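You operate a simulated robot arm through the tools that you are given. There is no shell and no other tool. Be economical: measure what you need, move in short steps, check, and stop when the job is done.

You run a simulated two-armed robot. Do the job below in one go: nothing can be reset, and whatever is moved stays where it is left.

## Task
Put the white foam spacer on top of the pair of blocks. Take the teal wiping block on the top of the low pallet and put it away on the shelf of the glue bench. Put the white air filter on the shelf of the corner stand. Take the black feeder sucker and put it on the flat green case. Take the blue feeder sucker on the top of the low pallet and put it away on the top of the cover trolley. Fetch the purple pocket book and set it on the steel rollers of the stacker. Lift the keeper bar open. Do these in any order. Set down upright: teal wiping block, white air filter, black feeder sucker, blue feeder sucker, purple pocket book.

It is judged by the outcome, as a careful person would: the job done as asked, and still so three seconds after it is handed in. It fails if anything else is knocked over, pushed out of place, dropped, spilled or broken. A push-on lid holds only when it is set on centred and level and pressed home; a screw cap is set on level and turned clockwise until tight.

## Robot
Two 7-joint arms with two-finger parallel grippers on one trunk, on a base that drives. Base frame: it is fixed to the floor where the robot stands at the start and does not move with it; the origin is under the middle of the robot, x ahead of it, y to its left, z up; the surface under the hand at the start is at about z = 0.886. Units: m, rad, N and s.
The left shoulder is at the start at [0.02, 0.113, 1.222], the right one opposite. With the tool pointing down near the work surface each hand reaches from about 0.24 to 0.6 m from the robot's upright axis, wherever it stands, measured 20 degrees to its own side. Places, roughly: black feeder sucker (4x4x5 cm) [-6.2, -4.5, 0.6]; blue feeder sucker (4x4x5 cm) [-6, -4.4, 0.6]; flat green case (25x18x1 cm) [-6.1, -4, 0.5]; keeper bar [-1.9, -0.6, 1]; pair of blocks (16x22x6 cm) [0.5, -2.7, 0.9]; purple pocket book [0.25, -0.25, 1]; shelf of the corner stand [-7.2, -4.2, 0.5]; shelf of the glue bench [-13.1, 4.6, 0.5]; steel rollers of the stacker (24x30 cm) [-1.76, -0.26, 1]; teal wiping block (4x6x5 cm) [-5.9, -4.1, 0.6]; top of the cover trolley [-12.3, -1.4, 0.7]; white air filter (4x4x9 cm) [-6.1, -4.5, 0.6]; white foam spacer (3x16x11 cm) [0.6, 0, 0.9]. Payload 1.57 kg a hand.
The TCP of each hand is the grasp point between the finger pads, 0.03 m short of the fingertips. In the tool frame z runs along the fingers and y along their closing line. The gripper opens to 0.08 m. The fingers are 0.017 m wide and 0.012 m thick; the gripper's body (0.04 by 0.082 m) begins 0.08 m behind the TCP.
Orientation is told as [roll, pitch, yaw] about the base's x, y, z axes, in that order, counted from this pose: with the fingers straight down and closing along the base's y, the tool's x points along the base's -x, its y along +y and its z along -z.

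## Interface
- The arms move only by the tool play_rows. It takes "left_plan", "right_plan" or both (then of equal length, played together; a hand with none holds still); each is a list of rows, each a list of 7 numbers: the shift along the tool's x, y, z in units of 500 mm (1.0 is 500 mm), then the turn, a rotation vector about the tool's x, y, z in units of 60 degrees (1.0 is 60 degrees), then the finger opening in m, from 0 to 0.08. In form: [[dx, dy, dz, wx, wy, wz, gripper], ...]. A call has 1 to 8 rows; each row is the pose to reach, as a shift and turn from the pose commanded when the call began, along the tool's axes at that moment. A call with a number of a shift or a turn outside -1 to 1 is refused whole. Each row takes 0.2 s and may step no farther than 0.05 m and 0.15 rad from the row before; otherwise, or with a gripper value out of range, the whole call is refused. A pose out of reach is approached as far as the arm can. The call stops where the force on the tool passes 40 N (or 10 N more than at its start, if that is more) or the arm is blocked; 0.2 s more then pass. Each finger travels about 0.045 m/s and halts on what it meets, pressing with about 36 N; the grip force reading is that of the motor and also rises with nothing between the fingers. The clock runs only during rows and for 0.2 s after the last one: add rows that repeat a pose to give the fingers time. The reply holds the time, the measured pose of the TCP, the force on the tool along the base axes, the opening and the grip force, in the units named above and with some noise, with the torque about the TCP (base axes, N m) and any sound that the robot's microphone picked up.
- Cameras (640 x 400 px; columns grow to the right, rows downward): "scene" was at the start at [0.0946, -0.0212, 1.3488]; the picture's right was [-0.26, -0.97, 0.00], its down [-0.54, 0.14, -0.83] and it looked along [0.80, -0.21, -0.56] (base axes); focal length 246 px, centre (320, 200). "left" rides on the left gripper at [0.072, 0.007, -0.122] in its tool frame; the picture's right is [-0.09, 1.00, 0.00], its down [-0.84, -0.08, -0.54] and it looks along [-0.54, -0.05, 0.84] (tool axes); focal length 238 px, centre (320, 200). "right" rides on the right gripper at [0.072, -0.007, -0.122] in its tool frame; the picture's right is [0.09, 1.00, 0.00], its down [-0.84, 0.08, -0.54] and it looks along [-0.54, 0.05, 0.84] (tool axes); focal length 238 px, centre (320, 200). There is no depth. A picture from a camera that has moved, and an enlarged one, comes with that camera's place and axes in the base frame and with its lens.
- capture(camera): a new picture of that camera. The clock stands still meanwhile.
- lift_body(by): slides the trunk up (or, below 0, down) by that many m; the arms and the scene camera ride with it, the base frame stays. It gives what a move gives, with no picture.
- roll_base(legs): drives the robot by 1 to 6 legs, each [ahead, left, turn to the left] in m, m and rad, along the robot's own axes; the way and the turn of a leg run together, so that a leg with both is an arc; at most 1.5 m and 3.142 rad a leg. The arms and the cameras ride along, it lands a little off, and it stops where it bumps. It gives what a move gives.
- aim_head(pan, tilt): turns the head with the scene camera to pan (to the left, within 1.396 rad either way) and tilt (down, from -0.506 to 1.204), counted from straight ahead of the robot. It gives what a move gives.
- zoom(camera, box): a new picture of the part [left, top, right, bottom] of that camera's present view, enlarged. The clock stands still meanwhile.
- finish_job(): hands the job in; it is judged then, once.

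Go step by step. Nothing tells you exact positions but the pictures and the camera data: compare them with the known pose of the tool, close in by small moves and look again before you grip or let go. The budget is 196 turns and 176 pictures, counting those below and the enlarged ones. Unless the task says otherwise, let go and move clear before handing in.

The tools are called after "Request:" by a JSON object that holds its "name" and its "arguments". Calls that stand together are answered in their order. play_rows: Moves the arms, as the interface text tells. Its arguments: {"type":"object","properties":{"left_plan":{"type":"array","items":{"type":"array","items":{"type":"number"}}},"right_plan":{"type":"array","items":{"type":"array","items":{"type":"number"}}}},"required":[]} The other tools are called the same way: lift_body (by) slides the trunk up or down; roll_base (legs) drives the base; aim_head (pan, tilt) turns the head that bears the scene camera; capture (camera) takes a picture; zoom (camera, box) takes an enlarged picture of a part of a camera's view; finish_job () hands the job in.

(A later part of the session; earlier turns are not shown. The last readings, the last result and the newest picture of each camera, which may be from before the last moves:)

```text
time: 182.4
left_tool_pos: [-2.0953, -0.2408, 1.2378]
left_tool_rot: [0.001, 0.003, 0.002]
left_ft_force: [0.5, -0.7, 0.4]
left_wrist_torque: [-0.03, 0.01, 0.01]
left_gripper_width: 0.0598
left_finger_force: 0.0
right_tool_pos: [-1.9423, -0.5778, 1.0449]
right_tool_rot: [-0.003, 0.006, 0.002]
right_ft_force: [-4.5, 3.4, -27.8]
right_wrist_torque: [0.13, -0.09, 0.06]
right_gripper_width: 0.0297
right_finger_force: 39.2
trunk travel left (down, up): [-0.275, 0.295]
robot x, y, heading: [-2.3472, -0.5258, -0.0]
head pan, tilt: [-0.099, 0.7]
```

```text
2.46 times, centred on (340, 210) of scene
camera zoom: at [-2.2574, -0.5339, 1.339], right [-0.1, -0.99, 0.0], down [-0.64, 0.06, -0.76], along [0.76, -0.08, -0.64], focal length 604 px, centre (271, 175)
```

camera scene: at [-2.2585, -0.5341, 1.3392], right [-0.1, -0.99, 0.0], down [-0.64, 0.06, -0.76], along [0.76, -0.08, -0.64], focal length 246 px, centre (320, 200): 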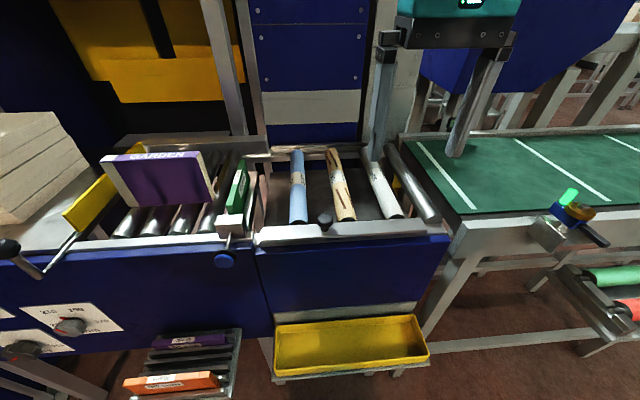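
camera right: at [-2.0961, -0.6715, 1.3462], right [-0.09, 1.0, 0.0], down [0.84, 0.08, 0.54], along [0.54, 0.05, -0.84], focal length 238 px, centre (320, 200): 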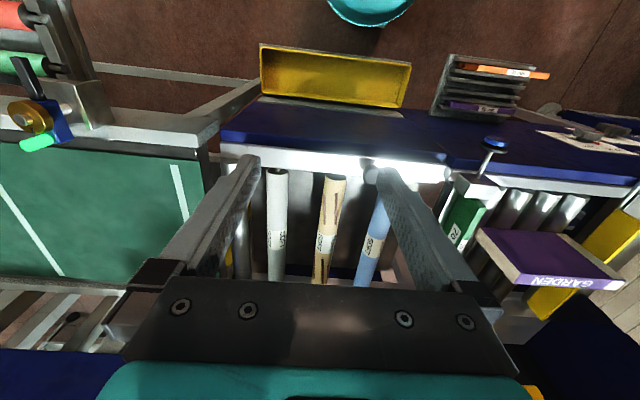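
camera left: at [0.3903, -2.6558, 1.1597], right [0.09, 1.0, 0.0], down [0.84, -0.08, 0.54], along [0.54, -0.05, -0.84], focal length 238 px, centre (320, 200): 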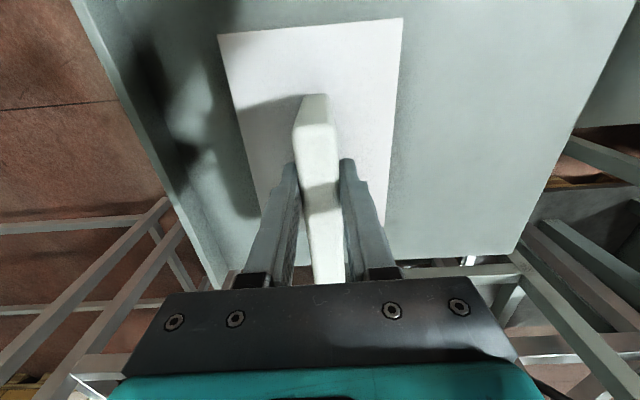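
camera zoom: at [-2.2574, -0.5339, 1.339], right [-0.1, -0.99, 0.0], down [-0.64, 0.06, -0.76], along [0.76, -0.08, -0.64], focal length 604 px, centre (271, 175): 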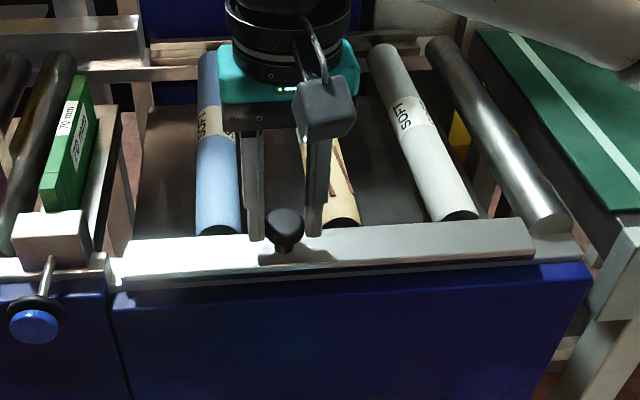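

Request:
{"name": "zoom", "arguments": {"camera": "scene", "box": [250, 190, 420, 270]}}

Request:
{"name": "zoom", "arguments": {"camera": "right", "box": [160, 60, 480, 260]}}

```text
3.76 times, centred on (335, 230) of scene
camera zoom: at [-2.2574, -0.5339, 1.339], right [-0.1, -0.99, 0.0], down [-0.64, 0.06, -0.76], along [0.76, -0.08, -0.64], focal length 924 px, centre (264, 87)
```

zoom: 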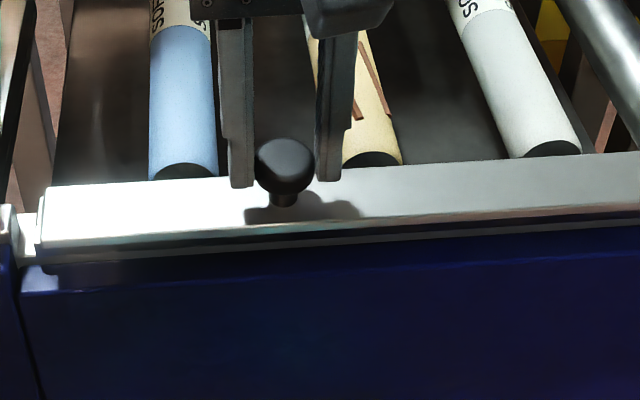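

```text
2.00 times, centred on (320, 160) of right
camera zoom: at [-2.0144, -0.5826, 1.1661], right [-0.09, 1.0, 0.0], down [0.84, 0.08, 0.54], along [0.53, 0.05, -0.84], focal length 477 px, centre (320, 280)
```

zoom: 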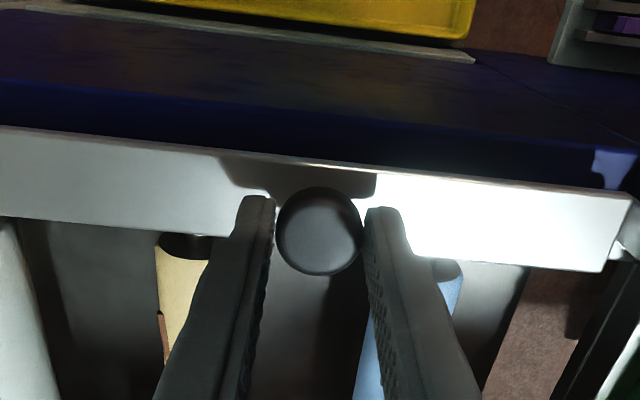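

The fingers seem to have slid up the knob without moving the bar. I look closely at both ends of the bar for its hinge.

Request:
{"name": "zoom", "arguments": {"camera": "scene", "box": [235, 205, 305, 255]}}

Request:
{"name": "zoom", "arguments": {"camera": "scene", "box": [385, 195, 465, 255]}}

Request:
{"name": "zoom", "arguments": {"camera": "right", "box": [440, 90, 560, 190]}}

Request:
{"name": "zoom", "arguments": {"camera": "right", "box": [60, 60, 240, 180]}}

```text
8.00 times, centred on (270, 230) of scene
camera zoom: at [-2.2574, -0.5339, 1.339], right [-0.1, -0.99, 0.0], down [-0.64, 0.06, -0.76], along [0.76, -0.08, -0.64], focal length 1964 px, centre (720, -40)
```

zoom: 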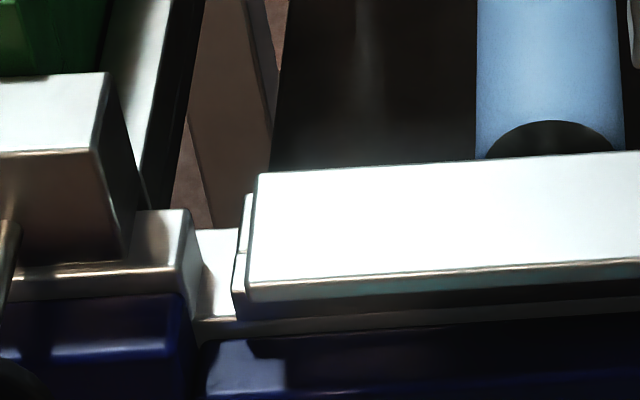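

```text
6.67 times, centred on (425, 225) of scene
camera zoom: at [-2.2574, -0.5339, 1.339], right [-0.1, -0.99, 0.0], down [-0.64, 0.06, -0.76], along [0.76, -0.08, -0.64], focal length 1636 px, centre (-380, 33)
```

zoom: 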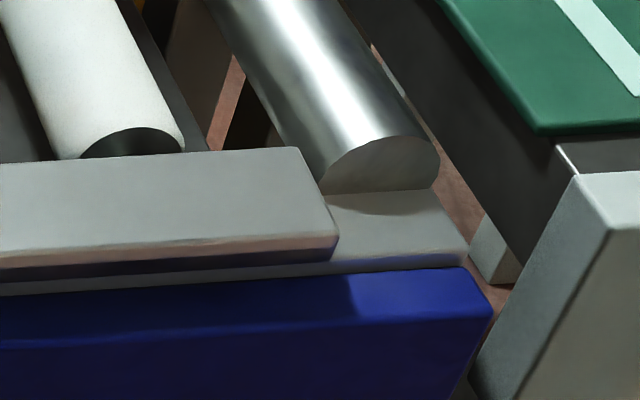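

```text
4.00 times, centred on (500, 140) of right
camera zoom: at [-2.0144, -0.5826, 1.1661], right [-0.09, 1.0, 0.0], down [0.84, 0.08, 0.54], along [0.53, 0.05, -0.84], focal length 953 px, centre (-400, 440)
```

zoom: 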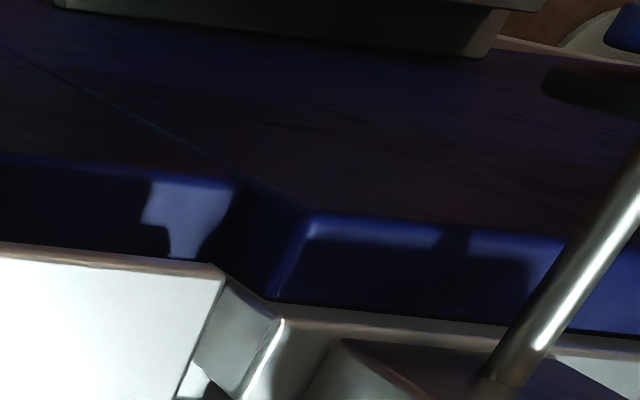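

```text
3.33 times, centred on (150, 120) of right
camera zoom: at [-2.0144, -0.5826, 1.1661], right [-0.09, 1.0, 0.0], down [0.84, 0.08, 0.54], along [0.53, 0.05, -0.84], focal length 794 px, centre (887, 467)
```

zoom: 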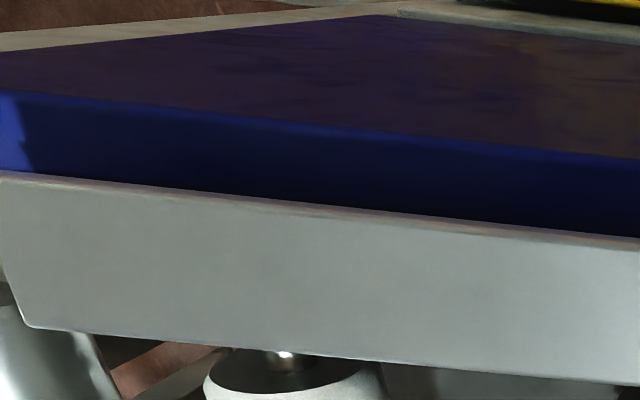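

The bar hasn't moved (its left end is still at z≈0.987). I regrip the knob lower and test pulling it toward me.

Request:
{"name": "play_rows", "arguments": {"right_plan": [[0, 0, 0.0, 0, 0, 0, 0.045], [0, 0, 0.0, 0, 0, 0, 0.045], [0, 0, 0.034, 0, 0, 0, 0.045], [0, 0, 0.034, 0, 0, 0, 0.02], [0, 0, 0.034, 0, 0, 0, 0.0], [0, 0, 0.034, 0, 0, 0, 0.0], [0, 0, 0.034, 0, 0, 0, 0.0]]}}

Request:
{"name": "play_rows", "arguments": {"right_plan": [[0.01, 0, 0, 0, 0, 0, 0.0], [0.02, 0, -0.002, 0, 0, 0, 0.0]]}}

Request:
{"name": "zoom", "arguments": {"camera": "scene", "box": [250, 190, 420, 270]}}

```text
time: 184.0
left_tool_pos: [-2.0969, -0.2415, 1.2387]
left_tool_rot: [0.0, 0.0, 0.002]
left_ft_force: [-0.3, -0.3, -0.2]
left_wrist_torque: [-0.01, -0.01, -0.01]
left_gripper_width: 0.0601
left_finger_force: 0.0
right_tool_pos: [-1.9438, -0.5766, 1.0294]
right_tool_rot: [0.001, -0.002, 0.002]
right_ft_force: [1.7, 0.6, 1.5]
right_wrist_torque: [0.02, -0.1, 0.02]
right_gripper_width: 0.0293
right_finger_force: 38.6
trunk travel left (down, up): [-0.275, 0.295]
robot x, y, heading: [-2.35, -0.5295, 0.001]
head pan, tilt: [-0.099, 0.7]
```

```text
time: 184.6
left_tool_pos: [-2.0929, -0.2413, 1.2377]
left_tool_rot: [0.0, 0.003, 0.002]
left_ft_force: [-0.2, -0.1, -0.1]
left_wrist_torque: [-0.02, -0.02, 0.02]
left_gripper_width: 0.0599
left_finger_force: 0.1
right_tool_pos: [-1.9487, -0.577, 1.0314]
right_tool_rot: [0.001, -0.01, -0.006]
right_ft_force: [25.4, 2.3, 1.8]
right_wrist_torque: [0.03, -0.96, 0.03]
right_gripper_width: 0.0296
right_finger_force: 39.3
trunk travel left (down, up): [-0.275, 0.295]
robot x, y, heading: [-2.3516, -0.5276, -0.002]
head pan, tilt: [-0.099, 0.7]
```

```text
3.76 times, centred on (335, 230) of scene
camera zoom: at [-2.255, -0.5339, 1.3389], right [-0.1, -1.0, 0.0], down [-0.64, 0.06, -0.76], along [0.76, -0.08, -0.65], focal length 924 px, centre (264, 87)
```

zoom: 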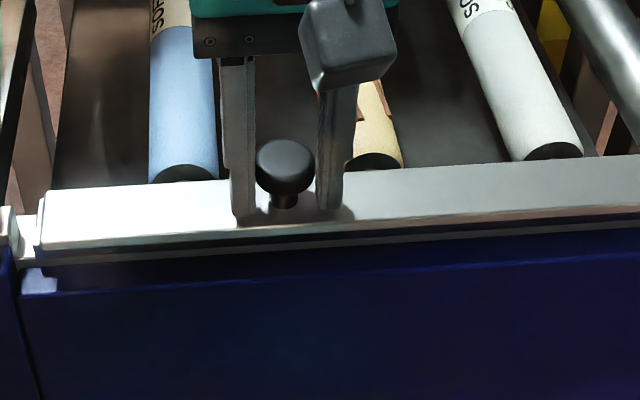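

Pulling toward me is blocked. I ease back and test the opposite direction (pushing away).

Request:
{"name": "play_rows", "arguments": {"right_plan": [[-0.02, 0, 0.0, 0, 0, 0, 0.0], [-0.03, 0, 0.0, 0, 0, 0, 0.0], [-0.04, 0, 0.0, 0, 0, 0, 0.0]]}}

Request:
{"name": "zoom", "arguments": {"camera": "scene", "box": [250, 190, 420, 270]}}

```text
time: 185.4
left_tool_pos: [-2.0992, -0.2413, 1.2388]
left_tool_rot: [0.0, -0.002, 0.0]
left_ft_force: [-0.2, 0.7, 0.1]
left_wrist_torque: [-0.03, -0.01, -0.03]
left_gripper_width: 0.0602
left_finger_force: 0.1
right_tool_pos: [-1.9405, -0.577, 1.0297]
right_tool_rot: [-0.004, 0.012, 0.007]
right_ft_force: [-29.1, -3.9, -1.8]
right_wrist_torque: [-0.08, 0.49, -0.01]
right_gripper_width: 0.0301
right_finger_force: 39.3
trunk travel left (down, up): [-0.275, 0.295]
robot x, y, heading: [-2.3527, -0.5283, -0.001]
head pan, tilt: [-0.099, 0.7]
```

```text
3.76 times, centred on (335, 230) of scene
camera zoom: at [-2.2627, -0.5348, 1.3393], right [-0.1, -0.99, 0.0], down [-0.64, 0.06, -0.77], along [0.76, -0.08, -0.64], focal length 924 px, centre (264, 87)
```

zoom: 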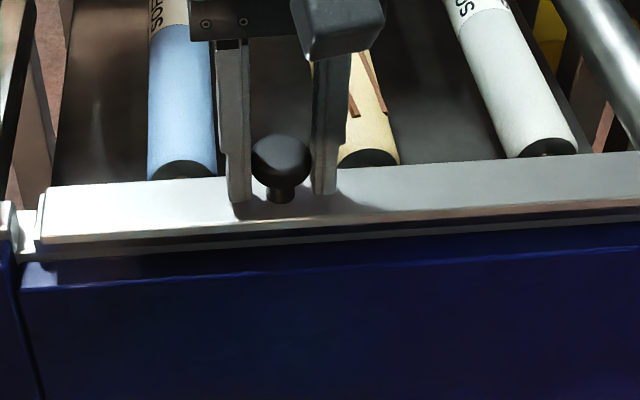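

x is rigid both ways, so the bar must swing up about one end (axis along x). I let go, rise, and turn the hand 90° so the fingers can grip the bar's long faces and pivot with it.

Request:
{"name": "play_rows", "arguments": {"right_plan": [[0.03, 0, 0.0, 0, 0, 0, 0.02], [0.03, 0, 0.0, 0, 0, 0, 0.05], [0.03, 0, 0.0, 0, 0, 0, 0.05], [0.03, 0, -0.05, 0, 0, 0, 0.07], [0.03, 0, -0.13, 0, 0, 0, 0.08], [0.03, 0, -0.18, 0, 0, 0, 0.08]]}}

Request:
{"name": "play_rows", "arguments": {"right_plan": [[0, 0, 0, 0, 0, 0.125, 0.08], [0, 0, 0, 0, 0, 0.25, 0.08], [0, 0, 0, 0, 0, 0.375, 0.08], [0, 0, 0, 0, 0, 0.5, 0.08], [0, 0, 0, 0, 0, 0.625, 0.08], [0, 0, 0, 0, 0, 0.75, 0.08]]}}

Request:
{"name": "play_rows", "arguments": {"right_plan": [[0, 0, 0, 0, 0, 0.125, 0.08], [0, 0, 0, 0, 0, 0.25, 0.08], [0, 0, 0, 0, 0, 0.375, 0.08], [0, 0, 0, 0, 0, 0.5, 0.08], [0, 0, 0, 0, 0, 0.625, 0.08], [0, 0, 0, 0, 0, 0.75, 0.08]]}}

Request:
{"name": "capture", "arguments": {"camera": "right"}}

Request:
{"name": "zoom", "arguments": {"camera": "scene", "box": [210, 150, 470, 270]}}

```text
time: 186.8
left_tool_pos: [-2.0958, -0.2408, 1.2384]
left_tool_rot: [0.0, -0.001, 0.002]
left_ft_force: [2.2, 0.1, -0.5]
left_wrist_torque: [-0.01, 0.0, -0.04]
left_gripper_width: 0.0599
left_finger_force: 0.0
right_tool_pos: [-1.947, -0.575, 1.1223]
right_tool_rot: [0.0, 0.0, 0.003]
right_ft_force: [-0.2, -0.5, 0.5]
right_wrist_torque: [-0.01, 0.0, 0.02]
right_gripper_width: 0.0798
right_finger_force: 0.0
trunk travel left (down, up): [-0.275, 0.295]
robot x, y, heading: [-2.3539, -0.5272, -0.003]
head pan, tilt: [-0.099, 0.7]
```

```text
time: 188.2
left_tool_pos: [-2.0956, -0.2415, 1.2383]
left_tool_rot: [0.0, 0.0, 0.002]
left_ft_force: [0.4, 0.5, -0.1]
left_wrist_torque: [-0.02, -0.03, 0.0]
left_gripper_width: 0.0603
left_finger_force: 0.0
right_tool_pos: [-1.9476, -0.5758, 1.1199]
right_tool_rot: [-0.001, -0.001, -0.785]
right_ft_force: [-1.6, -0.2, -0.3]
right_wrist_torque: [0.02, 0.0, 0.03]
right_gripper_width: 0.0802
right_finger_force: 0.1
trunk travel left (down, up): [-0.275, 0.295]
robot x, y, heading: [-2.3496, -0.5235, -0.004]
head pan, tilt: [-0.099, 0.7]
```

```text
time: 189.6
left_tool_pos: [-2.0958, -0.2408, 1.2383]
left_tool_rot: [0.001, -0.001, 0.002]
left_ft_force: [-0.7, 0.2, -0.2]
left_wrist_torque: [0.03, 0.01, 0.0]
left_gripper_width: 0.0601
left_finger_force: 0.1
right_tool_pos: [-1.9485, -0.578, 1.1219]
right_tool_rot: [-0.001, 0.0, -1.573]
right_ft_force: [-0.4, -0.2, -0.3]
right_wrist_torque: [-0.01, 0.02, -0.02]
right_gripper_width: 0.0797
right_finger_force: 0.1
trunk travel left (down, up): [-0.275, 0.295]
robot x, y, heading: [-2.35, -0.5287, -0.001]
head pan, tilt: [-0.099, 0.7]
```

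```text
109 pictures are left
camera right: at [-1.9547, -0.5041, 1.2419], right [1.0, 0.09, 0.0], down [0.08, -0.84, 0.54], along [0.05, -0.54, -0.84], focal length 238 px, centre (320, 200)
```

right: 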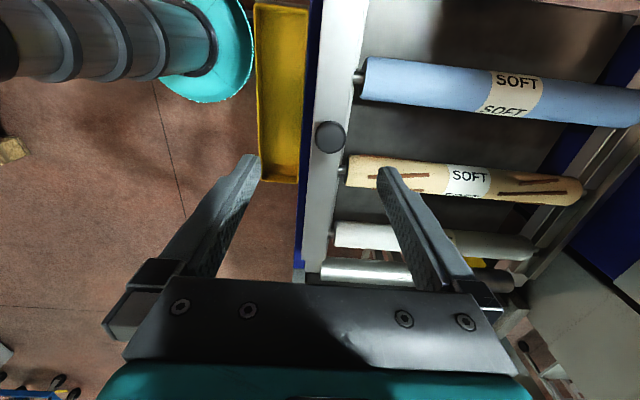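

```text
2.46 times, centred on (340, 210) of scene
camera zoom: at [-2.2585, -0.5343, 1.3392], right [-0.1, -0.99, 0.0], down [-0.64, 0.06, -0.76], along [0.76, -0.08, -0.64], focal length 604 px, centre (271, 175)
```

zoom: 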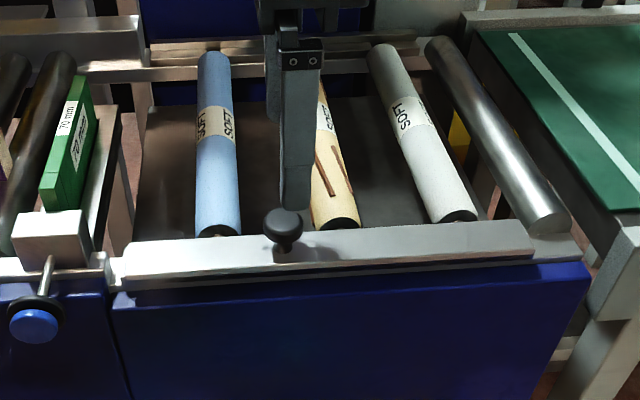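

The view confirms clear space between the rollers on the far side. I lower the fingers around the bar beside/over the knob and grip its faces.

Request:
{"name": "play_rows", "arguments": {"right_plan": [[0, 0.025, 0.08, 0, 0, 0, 0.07], [0, 0.025, 0.16, 0, 0, 0, 0.065], [0, 0.025, 0.21, 0, 0, 0, 0.065], [0, 0.025, 0.222, 0, 0, 0, 0.065], [0, 0.025, 0.23, 0, 0, 0, 0.065]]}}

Request:
{"name": "zoom", "arguments": {"camera": "scene", "box": [250, 190, 420, 270]}}

Request:
{"name": "zoom", "arguments": {"camera": "right", "box": [220, 60, 460, 260]}}

```text
time: 190.8
left_tool_pos: [-2.0965, -0.2402, 1.2383]
left_tool_rot: [-0.001, 0.0, 0.001]
left_ft_force: [0.0, 0.8, 0.0]
left_wrist_torque: [-0.03, -0.02, 0.0]
left_gripper_width: 0.0599
left_finger_force: 0.0
right_tool_pos: [-1.9364, -0.5785, 1.0054]
right_tool_rot: [0.0, -0.002, -1.57]
right_ft_force: [0.2, -0.1, -0.2]
right_wrist_torque: [-0.01, 0.01, 0.02]
right_gripper_width: 0.065
right_finger_force: 0.0
trunk travel left (down, up): [-0.275, 0.295]
robot x, y, heading: [-2.3508, -0.5259, 0.003]
head pan, tilt: [-0.099, 0.7]
```

```text
3.76 times, centred on (335, 230) of scene
camera zoom: at [-2.2585, -0.5343, 1.3392], right [-0.1, -0.99, 0.0], down [-0.64, 0.06, -0.76], along [0.76, -0.08, -0.64], focal length 924 px, centre (264, 87)
```

zoom: 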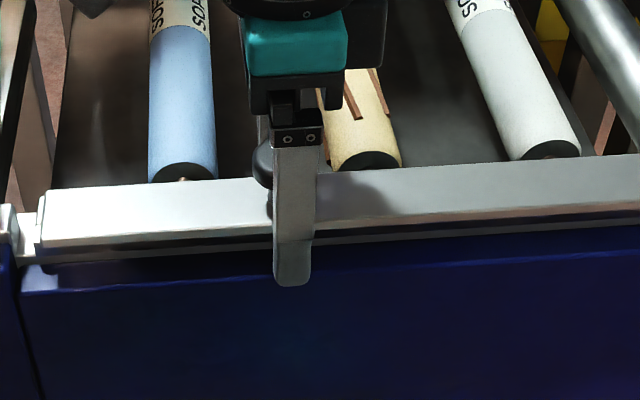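

```text
2.00 times, centred on (340, 160) of right
camera zoom: at [-1.9425, -0.5052, 1.1263], right [1.0, 0.09, 0.0], down [0.08, -0.84, 0.54], along [0.05, -0.54, -0.84], focal length 477 px, centre (280, 280)
```

zoom: 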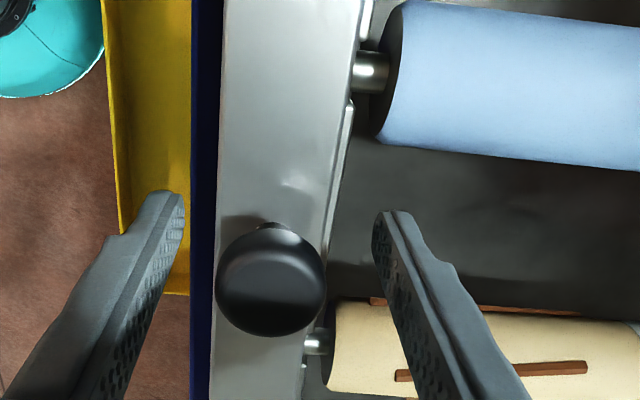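

Fingers straddle the bar. I close on it and lift 1 cm.

Request:
{"name": "play_rows", "arguments": {"right_plan": [[0, 0, 0, 0, 0, 0, 0.04], [0, 0, 0, 0, 0, 0, 0.02], [0, 0, 0, 0, 0, 0, 0.0], [0, 0, 0, 0, 0, 0, 0.0], [0, 0, -0.006, 0, 0, 0, 0.0], [0, 0, -0.012, 0, 0, 0, 0.0], [0, 0, -0.02, 0, 0, 0, 0.0]]}}

Request:
{"name": "zoom", "arguments": {"camera": "scene", "box": [210, 150, 470, 270]}}

```text
time: 192.3
left_tool_pos: [-2.0945, -0.2401, 1.2382]
left_tool_rot: [0.001, 0.002, 0.002]
left_ft_force: [-0.1, 0.1, 0.2]
left_wrist_torque: [0.01, 0.01, -0.01]
left_gripper_width: 0.0599
left_finger_force: 0.0
right_tool_pos: [-1.9378, -0.5794, 1.0061]
right_tool_rot: [-0.011, -0.009, -1.57]
right_ft_force: [1.6, 2.2, -8.0]
right_wrist_torque: [0.0, -0.91, -0.47]
right_gripper_width: 0.0376
right_finger_force: 36.2
trunk travel left (down, up): [-0.275, 0.295]
robot x, y, heading: [-2.3533, -0.5286, 0.0]
head pan, tilt: [-0.099, 0.7]
stopped in row 7 (right hand): the force on the tool passed its limit at 42 N (the readings are from after the stop); the commanded pose is now the measured one
```

```text
2.46 times, centred on (340, 210) of scene
camera zoom: at [-2.258, -0.5339, 1.3393], right [-0.1, -1.0, 0.0], down [-0.64, 0.06, -0.76], along [0.76, -0.08, -0.64], focal length 604 px, centre (271, 175)
```

zoom: 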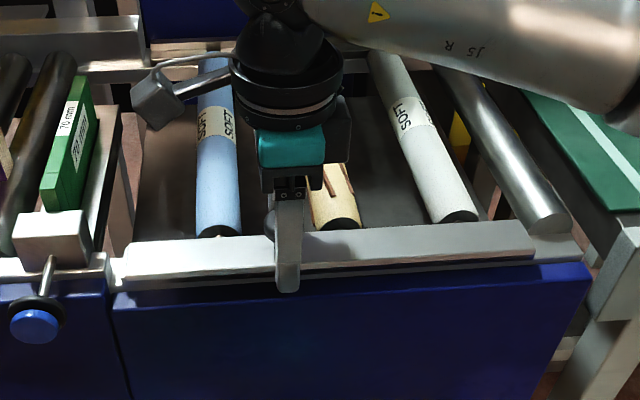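

It hit 42 N – the fingertips probably pinched the fixed rail beneath the bar as well. I release, regrip 6 mm higher on the bar plate only, and lift again slightly.

Request:
{"name": "play_rows", "arguments": {"right_plan": [[0, 0, 0, 0, 0, 0, 0.05], [0, 0, 0, 0, 0, 0, 0.05], [0, 0, -0.012, 0, 0, 0, 0.05], [0, 0, -0.012, 0, 0, 0, 0.02], [0, 0, -0.012, 0, 0, 0, 0.0], [0, 0, -0.012, 0, 0, 0, 0.0]]}}

Request:
{"name": "play_rows", "arguments": {"right_plan": [[0, 0, -0.006, 0, 0, 0, 0.0], [0, 0, -0.012, 0, 0, 0, 0.0]]}}

Request:
{"name": "zoom", "arguments": {"camera": "scene", "box": [210, 150, 470, 270]}}

```text
time: 193.7
left_tool_pos: [-2.0959, -0.2408, 1.238]
left_tool_rot: [-0.001, 0.003, 0.001]
left_ft_force: [0.5, 0.0, -0.8]
left_wrist_torque: [0.03, 0.02, -0.01]
left_gripper_width: 0.0598
left_finger_force: 0.0
right_tool_pos: [-1.9372, -0.5776, 1.0141]
right_tool_rot: [-0.011, -0.006, -1.573]
right_ft_force: [8.5, 1.9, 0.2]
right_wrist_torque: [-0.02, -0.54, -0.26]
right_gripper_width: 0.0381
right_finger_force: 30.1
trunk travel left (down, up): [-0.275, 0.295]
robot x, y, heading: [-2.3514, -0.5284, -0.001]
head pan, tilt: [-0.099, 0.7]
```

```text
time: 194.3
left_tool_pos: [-2.0929, -0.2398, 1.2374]
left_tool_rot: [0.0, 0.004, 0.003]
left_ft_force: [0.3, -0.6, 0.8]
left_wrist_torque: [0.0, -0.01, -0.01]
left_gripper_width: 0.0598
left_finger_force: 0.0
right_tool_pos: [-1.9369, -0.5781, 1.0139]
right_tool_rot: [-0.021, -0.01, -1.572]
right_ft_force: [10.3, 4.3, -34.2]
right_wrist_torque: [0.53, -0.39, -0.66]
right_gripper_width: 0.0384
right_finger_force: 35.9
trunk travel left (down, up): [-0.275, 0.295]
robot x, y, heading: [-2.3475, -0.5251, -0.003]
head pan, tilt: [-0.099, 0.7]
```

```text
2.46 times, centred on (340, 210) of scene
camera zoom: at [-2.255, -0.5339, 1.3385], right [-0.1, -1.0, 0.0], down [-0.64, 0.06, -0.76], along [0.76, -0.08, -0.65], focal length 604 px, centre (271, 175)
```

zoom: 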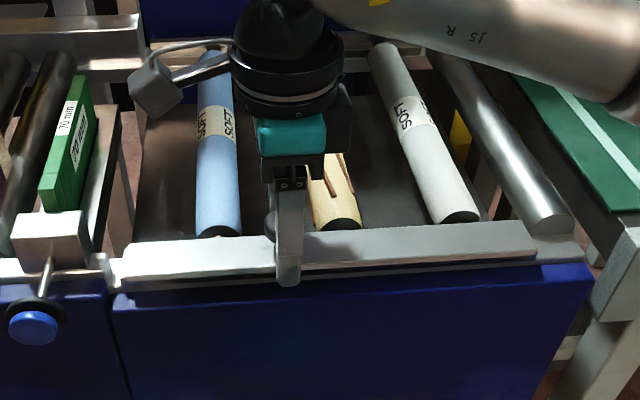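

The plate is clamped but won't rise straight up at 34 N. I test whether it tips about its near edge by rotating the hand with it.

Request:
{"name": "play_rows", "arguments": {"right_plan": [[0, 0, 0.01, 0, 0, 0, 0], [0, -0.0031, 0.009, -0.048, 0, 0, 0], [0, -0.0062, 0.007, -0.095, 0, 0, 0], [0, -0.0093, 0.005, -0.143, 0, 0, 0]]}}

Request:
{"name": "zoom", "arguments": {"camera": "scene", "box": [250, 190, 420, 270]}}

```text
time: 195.3
left_tool_pos: [-2.0971, -0.2407, 1.2387]
left_tool_rot: [-0.001, 0.0, 0.001]
left_ft_force: [0.0, -0.1, -0.2]
left_wrist_torque: [0.02, -0.01, 0.0]
left_gripper_width: 0.0603
left_finger_force: 0.1
right_tool_pos: [-1.9433, -0.5783, 1.0174]
right_tool_rot: [0.138, -0.004, -1.57]
right_ft_force: [-4.8, -2.6, -2.1]
right_wrist_torque: [0.11, 0.18, -0.64]
right_gripper_width: 0.0339
right_finger_force: 41.4
trunk travel left (down, up): [-0.275, 0.295]
robot x, y, heading: [-2.3529, -0.5269, 0.001]
head pan, tilt: [-0.099, 0.7]
```

```text
3.76 times, centred on (335, 230) of scene
camera zoom: at [-2.2594, -0.5345, 1.3395], right [-0.1, -0.99, 0.0], down [-0.64, 0.06, -0.77], along [0.76, -0.08, -0.64], focal length 924 px, centre (264, 87)
```

zoom: 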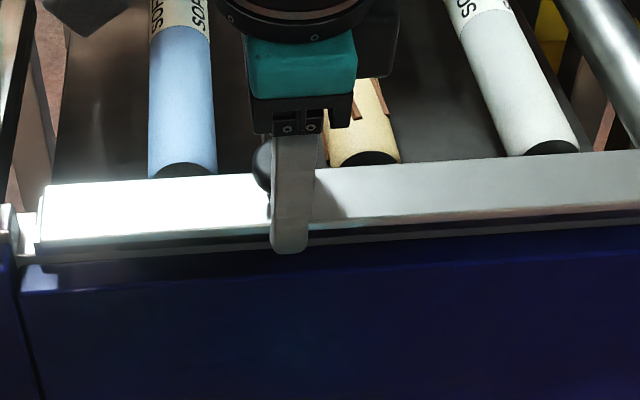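

That slipped without tilting the bar. I release, rise and inspect the left end of the bar from close up with the wrist camera.

Request:
{"name": "play_rows", "arguments": {"right_plan": [[0, 0, 0, 0, 0, 0, 0.05], [0, 0, 0, 0, 0, 0, 0.07], [0, 0.009, -0.06, 0.143, 0, 0, 0.08], [0.04, 0.009, -0.12, 0.143, 0, 0, 0.08], [0.12, 0.009, -0.16, 0.143, 0, 0, 0.08], [0.2, 0.009, -0.16, 0.143, 0, 0, 0.08], [0.28, 0.009, -0.16, 0.143, 0, 0, 0.08], [0.3, 0.009, -0.16, 0.143, 0, 0, 0.08]]}}

Request:
{"name": "capture", "arguments": {"camera": "right"}}

Request:
{"name": "zoom", "arguments": {"camera": "scene", "box": [240, 200, 340, 262]}}

```text
time: 197.1
left_tool_pos: [-2.0953, -0.2405, 1.2374]
left_tool_rot: [-0.001, -0.001, 0.002]
left_ft_force: [0.4, -0.1, 0.5]
left_wrist_torque: [0.02, 0.01, 0.03]
left_gripper_width: 0.0602
left_finger_force: 0.2
right_tool_pos: [-1.9472, -0.4284, 1.0936]
right_tool_rot: [-0.012, -0.007, -1.571]
right_ft_force: [-0.5, 1.0, 0.5]
right_wrist_torque: [-0.02, 0.0, -0.01]
right_gripper_width: 0.0801
right_finger_force: 0.0
trunk travel left (down, up): [-0.275, 0.295]
robot x, y, heading: [-2.3497, -0.5255, 0.001]
head pan, tilt: [-0.099, 0.7]
```

```text
102 pictures are left
camera right: at [-1.9534, -0.3548, 1.2148], right [1.0, 0.09, -0.01], down [0.08, -0.83, 0.55], along [0.04, -0.54, -0.84], focal length 238 px, centre (320, 200)
```

right: 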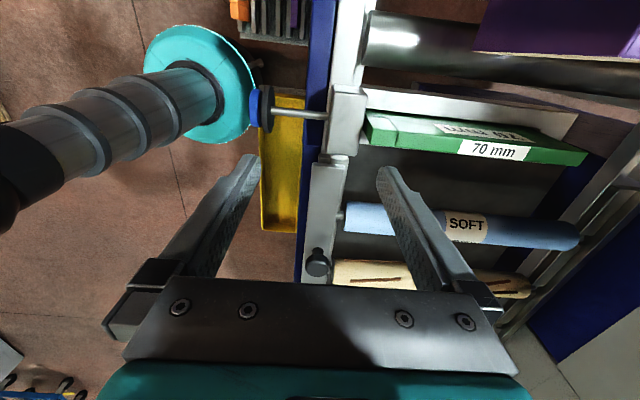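

```text
6.40 times, centred on (290, 231) of scene
camera zoom: at [-2.2586, -0.5344, 1.3392], right [-0.1, -0.99, 0.0], down [-0.64, 0.06, -0.76], along [0.76, -0.08, -0.64], focal length 1571 px, centre (512, 2)
```

zoom: 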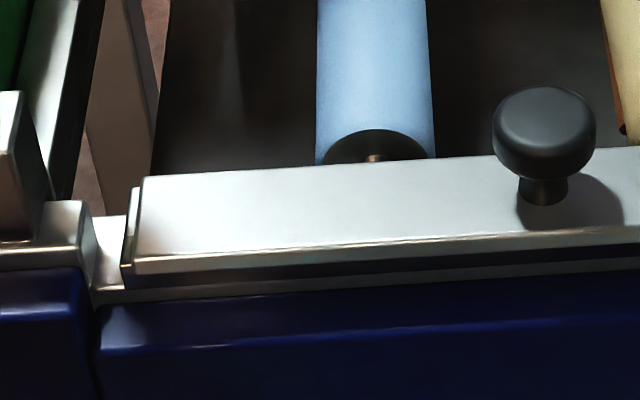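

Request:
{"name": "zoom", "arguments": {"camera": "right", "box": [240, 70, 400, 190]}}

Request:
{"name": "zoom", "arguments": {"camera": "right", "box": [270, 130, 370, 210]}}

```text
3.33 times, centred on (320, 130) of right
camera zoom: at [-1.9534, -0.3548, 1.2148], right [1.0, 0.09, -0.01], down [0.08, -0.83, 0.55], along [0.04, -0.54, -0.84], focal length 794 px, centre (320, 433)
```

zoom: 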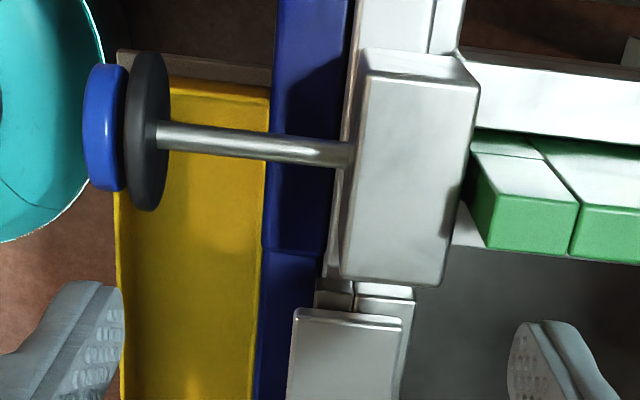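

```text
5.00 times, centred on (320, 170) of right
camera zoom: at [-1.9534, -0.3548, 1.2148], right [1.0, 0.09, -0.01], down [0.08, -0.83, 0.55], along [0.04, -0.54, -0.84], focal length 1192 px, centre (320, 350)
```

zoom: 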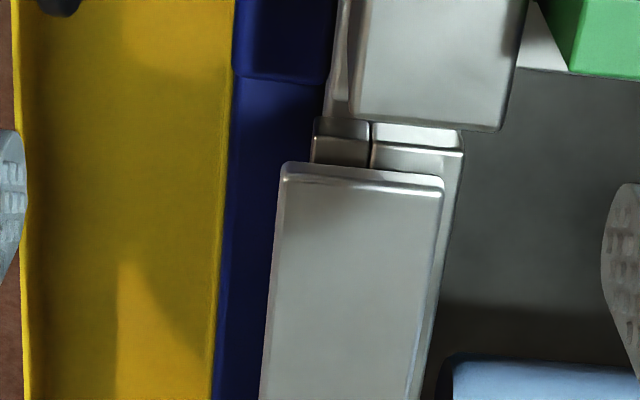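

The bar's left end runs under a block that carries a blue pull‑knob on a rod at about (−2.005, −0.405, 1.01): likely a spring latch. I turn the right hand back and bring the left hand toward the blue knob.

Request:
{"name": "play_rows", "arguments": {"right_plan": [[-0.09, -0.03, -0.04, 0, 0, -0.1, 0.08], [-0.18, -0.06, -0.06, 0, 0, -0.225, 0.08], [-0.26, -0.08, -0.08, 0, 0, -0.35, 0.08], [-0.33, -0.1, -0.1, 0, 0, -0.475, 0.08], [-0.36, -0.1, -0.1, 0, 0, -0.6, 0.08], [-0.36, -0.1, -0.1, 0, 0, -0.725, 0.08]]}}

Request:
{"name": "play_rows", "arguments": {"right_plan": [[0, 0, 0, 0, 0, -0.125, 0.08], [0, 0, 0, 0, 0, -0.25, 0.08], [0, 0, 0, 0, 0, -0.375, 0.08], [0, 0, 0, 0, 0, -0.5, 0.08], [0, 0, 0, 0, 0, -0.625, 0.08], [0, 0, 0, 0, 0, -0.75, 0.08], [0, 0, 0, 0, 0, -0.775, 0.08]], "left_plan": [[-0.04, -0.06, 0.05, 0, 0, 0, 0.05], [-0.08, -0.12, 0.1, 0, 0, 0, 0.05], [-0.12, -0.18, 0.14, 0, 0, 0, 0.05], [-0.15, -0.24, 0.18, 0, 0, 0, 0.05], [-0.19, -0.3, 0.22, 0, 0, 0, 0.05], [-0.21, -0.33, 0.26, 0, 0, 0, 0.05], [-0.21, -0.33, 0.26, 0, 0, 0, 0.05]]}}

Request:
{"name": "zoom", "arguments": {"camera": "left", "box": [200, 60, 440, 220]}}

Request:
{"name": "zoom", "arguments": {"camera": "scene", "box": [170, 140, 430, 280]}}

```text
refused: row 1 steps farther than a row can; nothing moved
```

```text
time: 198.1
left_tool_pos: [-2.0241, -0.3526, 1.1567]
left_tool_rot: [0.007, -0.006, 0.015]
left_ft_force: [-1.7, 1.2, 0.5]
left_wrist_torque: [-0.14, -0.2, 0.02]
left_gripper_width: 0.0498
left_finger_force: 0.1
right_tool_pos: [-1.9415, -0.4378, 1.0896]
right_tool_rot: [-0.022, -0.016, -1.1]
right_ft_force: [1.3, -0.7, -1.4]
right_wrist_torque: [0.09, 0.18, -0.07]
right_gripper_width: 0.0799
right_finger_force: 0.1
trunk travel left (down, up): [-0.275, 0.295]
robot x, y, heading: [-2.3494, -0.5292, -0.006]
head pan, tilt: [-0.099, 0.7]
stopped in row 5 (right hand): the force on the tool passed its limit at 58 N (the readings are from after the stop); the commanded pose is now the measured one
```

```text
2.50 times, centred on (320, 140) of left
camera zoom: at [-2.0974, -0.347, 1.2785], right [0.08, 1.0, 0.01], down [0.83, -0.07, 0.55], along [0.54, -0.04, -0.84], focal length 596 px, centre (320, 350)
```

zoom: 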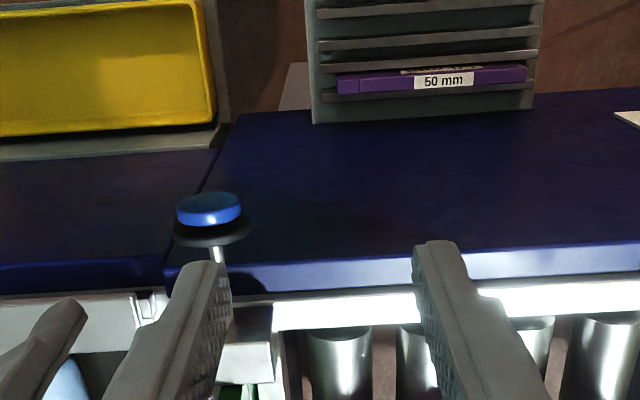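

```text
2.46 times, centred on (300, 210) of scene
camera zoom: at [-2.2585, -0.5344, 1.3392], right [-0.1, -0.99, 0.0], down [-0.64, 0.06, -0.76], along [0.76, -0.08, -0.64], focal length 604 px, centre (369, 175)
```

zoom: 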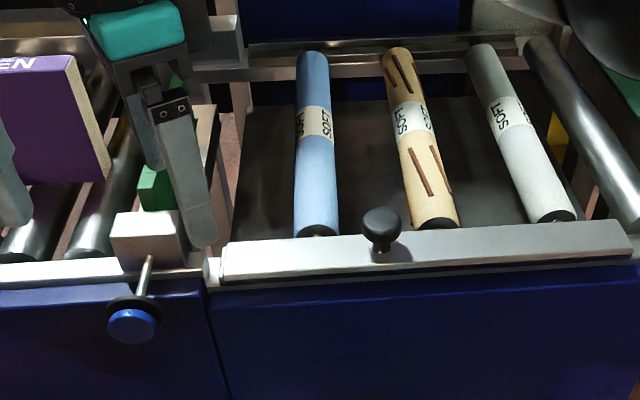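

The first call was refused so the two hands bumped lightly. I move the left hand back, then the right hand away to its own side.

Request:
{"name": "play_rows", "arguments": {"left_plan": [[0.04, 0.04, -0.04, 0, 0, 0, 0.05], [0.08, 0.1, -0.08, 0, 0, 0, 0.05], [0.12, 0.16, -0.12, 0, 0, 0, 0.05], [0.14, 0.2, -0.16, 0, 0, 0, 0.05]]}}

Request:
{"name": "play_rows", "arguments": {"right_plan": [[0, 0, -0.08, 0, 0, 0, 0.08], [0, 0, -0.16, 0, 0, 0, 0.08], [0, 0, -0.22, 0, 0, -0.1, 0.08], [-0.05, -0.06, -0.22, 0, 0, -0.22, 0.08], [-0.1, -0.12, -0.22, 0, 0, -0.34, 0.08], [-0.15, -0.17, -0.22, 0, 0, -0.46, 0.08], [-0.2, -0.22, -0.22, 0, 0, -0.58, 0.08], [-0.22, -0.24, -0.22, 0, 0, -0.7, 0.08]]}}

```text
time: 199.1
left_tool_pos: [-2.0971, -0.253, 1.2364]
left_tool_rot: [0.005, -0.004, 0.013]
left_ft_force: [-0.8, -0.3, -0.2]
left_wrist_torque: [-0.01, -0.03, -0.01]
left_gripper_width: 0.0501
left_finger_force: 0.1
right_tool_pos: [-1.943, -0.4376, 1.091]
right_tool_rot: [-0.02, -0.016, -1.099]
right_ft_force: [0.1, -0.8, -0.1]
right_wrist_torque: [-0.03, 0.02, 0.0]
right_gripper_width: 0.0798
right_finger_force: 0.0
trunk travel left (down, up): [-0.275, 0.295]
robot x, y, heading: [-2.3496, -0.5276, 0.006]
head pan, tilt: [-0.099, 0.7]
```

```text
time: 200.9
left_tool_pos: [-2.0966, -0.2539, 1.238]
left_tool_rot: [0.005, -0.007, 0.013]
left_ft_force: [1.3, -0.4, -0.9]
left_wrist_torque: [0.03, 0.01, -0.03]
left_gripper_width: 0.05
left_finger_force: 0.0
right_tool_pos: [-1.9968, -0.5873, 1.2038]
right_tool_rot: [-0.028, 0.003, -0.363]
right_ft_force: [-0.1, -0.1, 1.9]
right_wrist_torque: [-0.01, -0.01, 0.0]
right_gripper_width: 0.08
right_finger_force: 0.1
trunk travel left (down, up): [-0.275, 0.295]
robot x, y, heading: [-2.3529, -0.5327, 0.001]
head pan, tilt: [-0.099, 0.7]
```

Now I finish turning the right hand and bring the left hand above the plunger rod.

Request:
{"name": "play_rows", "arguments": {"right_plan": [[0, -0.02, 0, 0, 0, -0.1, 0.08], [0, -0.04, 0, 0, 0, -0.2, 0.08], [0, -0.06, 0, 0, 0, -0.3, 0.08], [0, -0.08, 0, 0, 0, -0.347, 0.08]]}}

Request:
{"name": "play_rows", "arguments": {"left_plan": [[-0.04, -0.06, 0.05, 0, 0, 0, 0.05], [-0.08, -0.12, 0.1, 0, 0, 0, 0.05], [-0.12, -0.18, 0.15, 0, 0, 0, 0.05], [-0.16, -0.24, 0.2, 0, 0, 0, 0.05], [-0.2, -0.28, 0.24, 0, 0, 0, 0.05], [-0.225, -0.3, 0.26, 0, 0, 0, 0.05]]}}

Request:
{"name": "zoom", "arguments": {"camera": "left", "box": [200, 60, 440, 220]}}

Request:
{"name": "zoom", "arguments": {"camera": "scene", "box": [170, 140, 430, 280]}}

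```text
time: 201.9
left_tool_pos: [-2.0964, -0.2535, 1.2375]
left_tool_rot: [0.004, -0.005, 0.014]
left_ft_force: [0.6, -0.9, 0.6]
left_wrist_torque: [0.02, 0.01, -0.01]
left_gripper_width: 0.0498
left_finger_force: 0.1
right_tool_pos: [-2.0128, -0.6256, 1.2065]
right_tool_rot: [-0.023, 0.01, -0.002]
right_ft_force: [0.1, 0.5, 0.8]
right_wrist_torque: [-0.02, -0.01, -0.01]
right_gripper_width: 0.0797
right_finger_force: 0.0
trunk travel left (down, up): [-0.275, 0.295]
robot x, y, heading: [-2.3531, -0.5274, -0.0]
head pan, tilt: [-0.099, 0.7]
```

```text
time: 203.3
left_tool_pos: [-1.9784, -0.4018, 1.1063]
left_tool_rot: [0.004, -0.004, 0.014]
left_ft_force: [-0.1, -0.6, -0.7]
left_wrist_torque: [0.01, 0.02, -0.02]
left_gripper_width: 0.0498
left_finger_force: 0.1
right_tool_pos: [-2.0113, -0.6237, 1.2053]
right_tool_rot: [-0.024, 0.011, -0.004]
right_ft_force: [0.4, -0.7, 0.0]
right_wrist_torque: [-0.02, 0.01, -0.02]
right_gripper_width: 0.0802
right_finger_force: 0.1
trunk travel left (down, up): [-0.275, 0.295]
robot x, y, heading: [-2.3554, -0.5327, 0.0]
head pan, tilt: [-0.099, 0.7]
```

```text
2.50 times, centred on (320, 140) of left
camera zoom: at [-2.0528, -0.3963, 1.229], right [0.08, 1.0, 0.0], down [0.83, -0.07, 0.55], along [0.54, -0.04, -0.84], focal length 596 px, centre (320, 350)
```

zoom: 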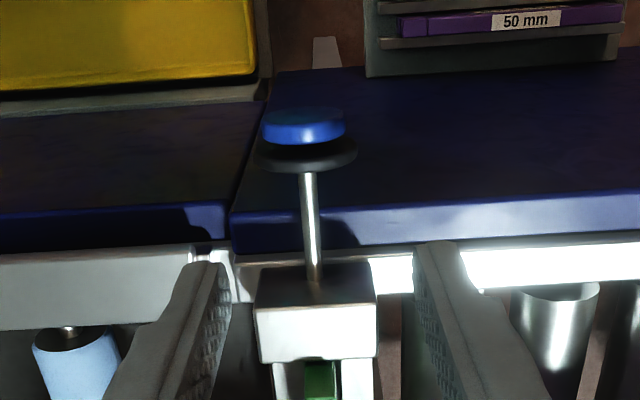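

```text
2.46 times, centred on (300, 210) of scene
camera zoom: at [-2.2583, -0.5343, 1.3392], right [-0.1, -1.0, 0.0], down [-0.64, 0.06, -0.76], along [0.76, -0.08, -0.64], focal length 604 px, centre (369, 175)
```

zoom: 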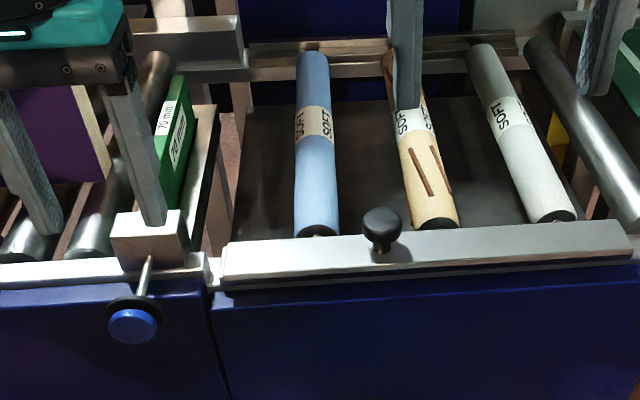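

The rod (y≈−0.406, z≈1.01) runs from the disc into the block. I lower the left fingers around it just behind the black disc, close, and pull gently toward me.

Request:
{"name": "play_rows", "arguments": {"left_plan": [[0, -0.009, 0.08, 0, 0, 0, 0.05], [0, -0.009, 0.15, 0, 0, 0, 0.05], [0, -0.009, 0.188, 0, 0, 0, 0.04], [0, -0.009, 0.188, 0, 0, 0, 0.02], [0, -0.009, 0.188, 0, 0, 0, 0.0], [0, -0.009, 0.188, 0, 0, 0, 0.0], [0, -0.009, 0.188, 0, 0, 0, 0.0]]}}

Request:
{"name": "play_rows", "arguments": {"left_plan": [[0.01, 0, 0, 0, 0, 0, 0.0], [0.02, 0, 0, 0, 0, 0, 0.0], [0.03, 0, 0, 0, 0, 0, 0.0]]}}

Request:
{"name": "zoom", "arguments": {"camera": "left", "box": [200, 60, 440, 220]}}

Request:
{"name": "zoom", "arguments": {"camera": "scene", "box": [170, 140, 430, 280]}}

```text
time: 204.9
left_tool_pos: [-1.9799, -0.4061, 1.011]
left_tool_rot: [0.005, -0.006, 0.014]
left_ft_force: [-1.1, 5.9, -1.6]
left_wrist_torque: [0.01, -0.12, -0.43]
left_gripper_width: 0.0069
left_finger_force: 26.6
right_tool_pos: [-2.012, -0.6234, 1.2057]
right_tool_rot: [-0.025, 0.012, 0.0]
right_ft_force: [0.6, -0.2, -0.2]
right_wrist_torque: [0.02, -0.01, 0.02]
right_gripper_width: 0.0802
right_finger_force: 0.0
trunk travel left (down, up): [-0.275, 0.295]
robot x, y, heading: [-2.3511, -0.5274, -0.002]
head pan, tilt: [-0.099, 0.7]
```

```text
time: 205.7
left_tool_pos: [-1.9909, -0.4065, 1.0121]
left_tool_rot: [0.004, -0.012, 0.016]
left_ft_force: [20.6, 2.2, -1.6]
left_wrist_torque: [-0.1, -0.58, -0.51]
left_gripper_width: 0.0067
left_finger_force: 25.6
right_tool_pos: [-2.0089, -0.6233, 1.2049]
right_tool_rot: [-0.025, 0.015, -0.003]
right_ft_force: [-0.6, 0.1, 0.8]
right_wrist_torque: [0.01, -0.02, 0.02]
right_gripper_width: 0.0801
right_finger_force: 0.1
trunk travel left (down, up): [-0.275, 0.295]
robot x, y, heading: [-2.3481, -0.5257, -0.003]
head pan, tilt: [-0.099, 0.7]
```

```text
2.50 times, centred on (320, 140) of left
camera zoom: at [-2.0649, -0.4, 1.1337], right [0.08, 1.0, 0.0], down [0.83, -0.07, 0.55], along [0.55, -0.04, -0.83], focal length 596 px, centre (320, 350)
```

zoom: 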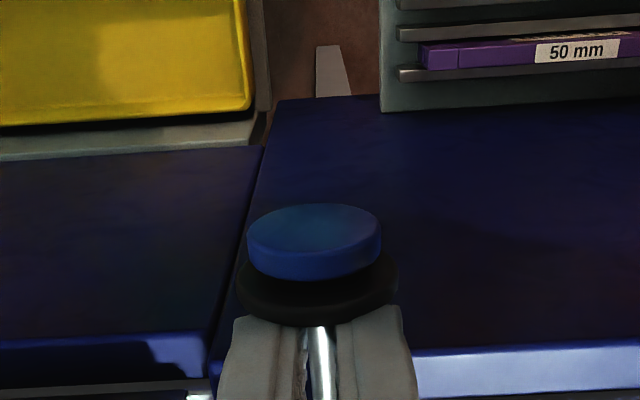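

```text
2.46 times, centred on (300, 210) of scene
camera zoom: at [-2.2558, -0.5338, 1.339], right [-0.1, -0.99, 0.0], down [-0.64, 0.06, -0.76], along [0.76, -0.08, -0.65], focal length 604 px, centre (369, 175)
```

zoom: 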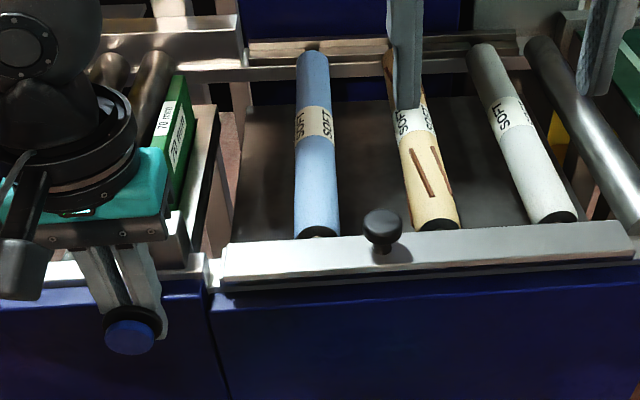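

The plunger pulls out on a spring (11 mm at about 20 N). Holding it, I bring the right hand back onto the bar's black knob.

Request:
{"name": "play_rows", "arguments": {"right_plan": [[-0.04, 0.03, 0.06, 0, 0, 0, 0.07], [-0.08, 0.06, 0.12, 0, 0, 0, 0.06], [-0.12, 0.085, 0.18, 0, 0, 0, 0.055], [-0.142, 0.093, 0.25, 0, 0, 0, 0.055], [-0.142, 0.093, 0.32, 0, 0, 0, 0.055], [-0.142, 0.093, 0.348, 0, 0, 0, 0.055], [-0.142, 0.093, 0.348, 0, 0, 0, 0.035]]}}

Request:
{"name": "play_rows", "arguments": {"right_plan": [[0, 0, 0, 0, 0, 0, 0.02], [0, 0, 0, 0, 0, 0, 0.0], [0, 0, 0, 0, 0, 0, 0.0], [0, 0, -0.008, 0, 0, 0, 0], [0, 0, -0.016, 0, 0, 0, 0], [0, 0, -0.024, 0, 0, 0, 0]]}}

Request:
{"name": "capture", "arguments": {"camera": "scene"}}

```text
time: 207.3
left_tool_pos: [-1.9965, -0.4054, 1.0109]
left_tool_rot: [0.004, -0.003, 0.011]
left_ft_force: [-0.8, 2.4, 10.3]
left_wrist_torque: [0.04, 0.68, -0.53]
left_gripper_width: 0.0069
left_finger_force: 26.5
right_tool_pos: [-1.9423, -0.5812, 1.0272]
right_tool_rot: [-0.023, 0.011, -0.001]
right_ft_force: [1.8, 3.2, -2.5]
right_wrist_torque: [0.07, -0.1, 0.02]
right_gripper_width: 0.0379
right_finger_force: 1.7
trunk travel left (down, up): [-0.275, 0.295]
robot x, y, heading: [-2.3537, -0.5305, -0.003]
head pan, tilt: [-0.099, 0.7]
```

```text
time: 208.5
left_tool_pos: [-1.9955, -0.405, 1.0118]
left_tool_rot: [0.0, -0.006, 0.01]
left_ft_force: [0.2, 3.5, -4.5]
left_wrist_torque: [0.0, -0.46, -0.49]
left_gripper_width: 0.0069
left_finger_force: 26.7
right_tool_pos: [-1.9437, -0.5778, 1.0321]
right_tool_rot: [-0.015, 0.018, 0.002]
right_ft_force: [0.9, 2.3, -3.4]
right_wrist_torque: [0.13, 0.04, -0.02]
right_gripper_width: 0.0292
right_finger_force: 38.9
trunk travel left (down, up): [-0.275, 0.295]
robot x, y, heading: [-2.3523, -0.5221, 0.003]
head pan, tilt: [-0.099, 0.7]
stopped in row 5 (right hand): the force on the tool passed its limit at 42 N (the readings are from after the stop); the commanded pose is now the measured one
```

```text
92 pictures are left
camera scene: at [-2.258, -0.533, 1.3391], right [-0.1, -1.0, 0.0], down [-0.64, 0.06, -0.76], along [0.76, -0.08, -0.64], focal length 246 px, centre (320, 200)
```

scene: 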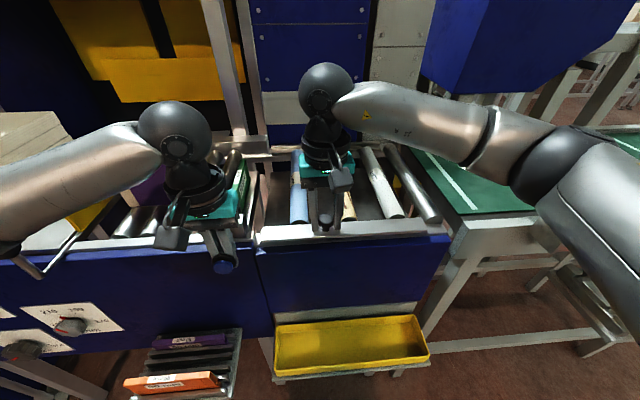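

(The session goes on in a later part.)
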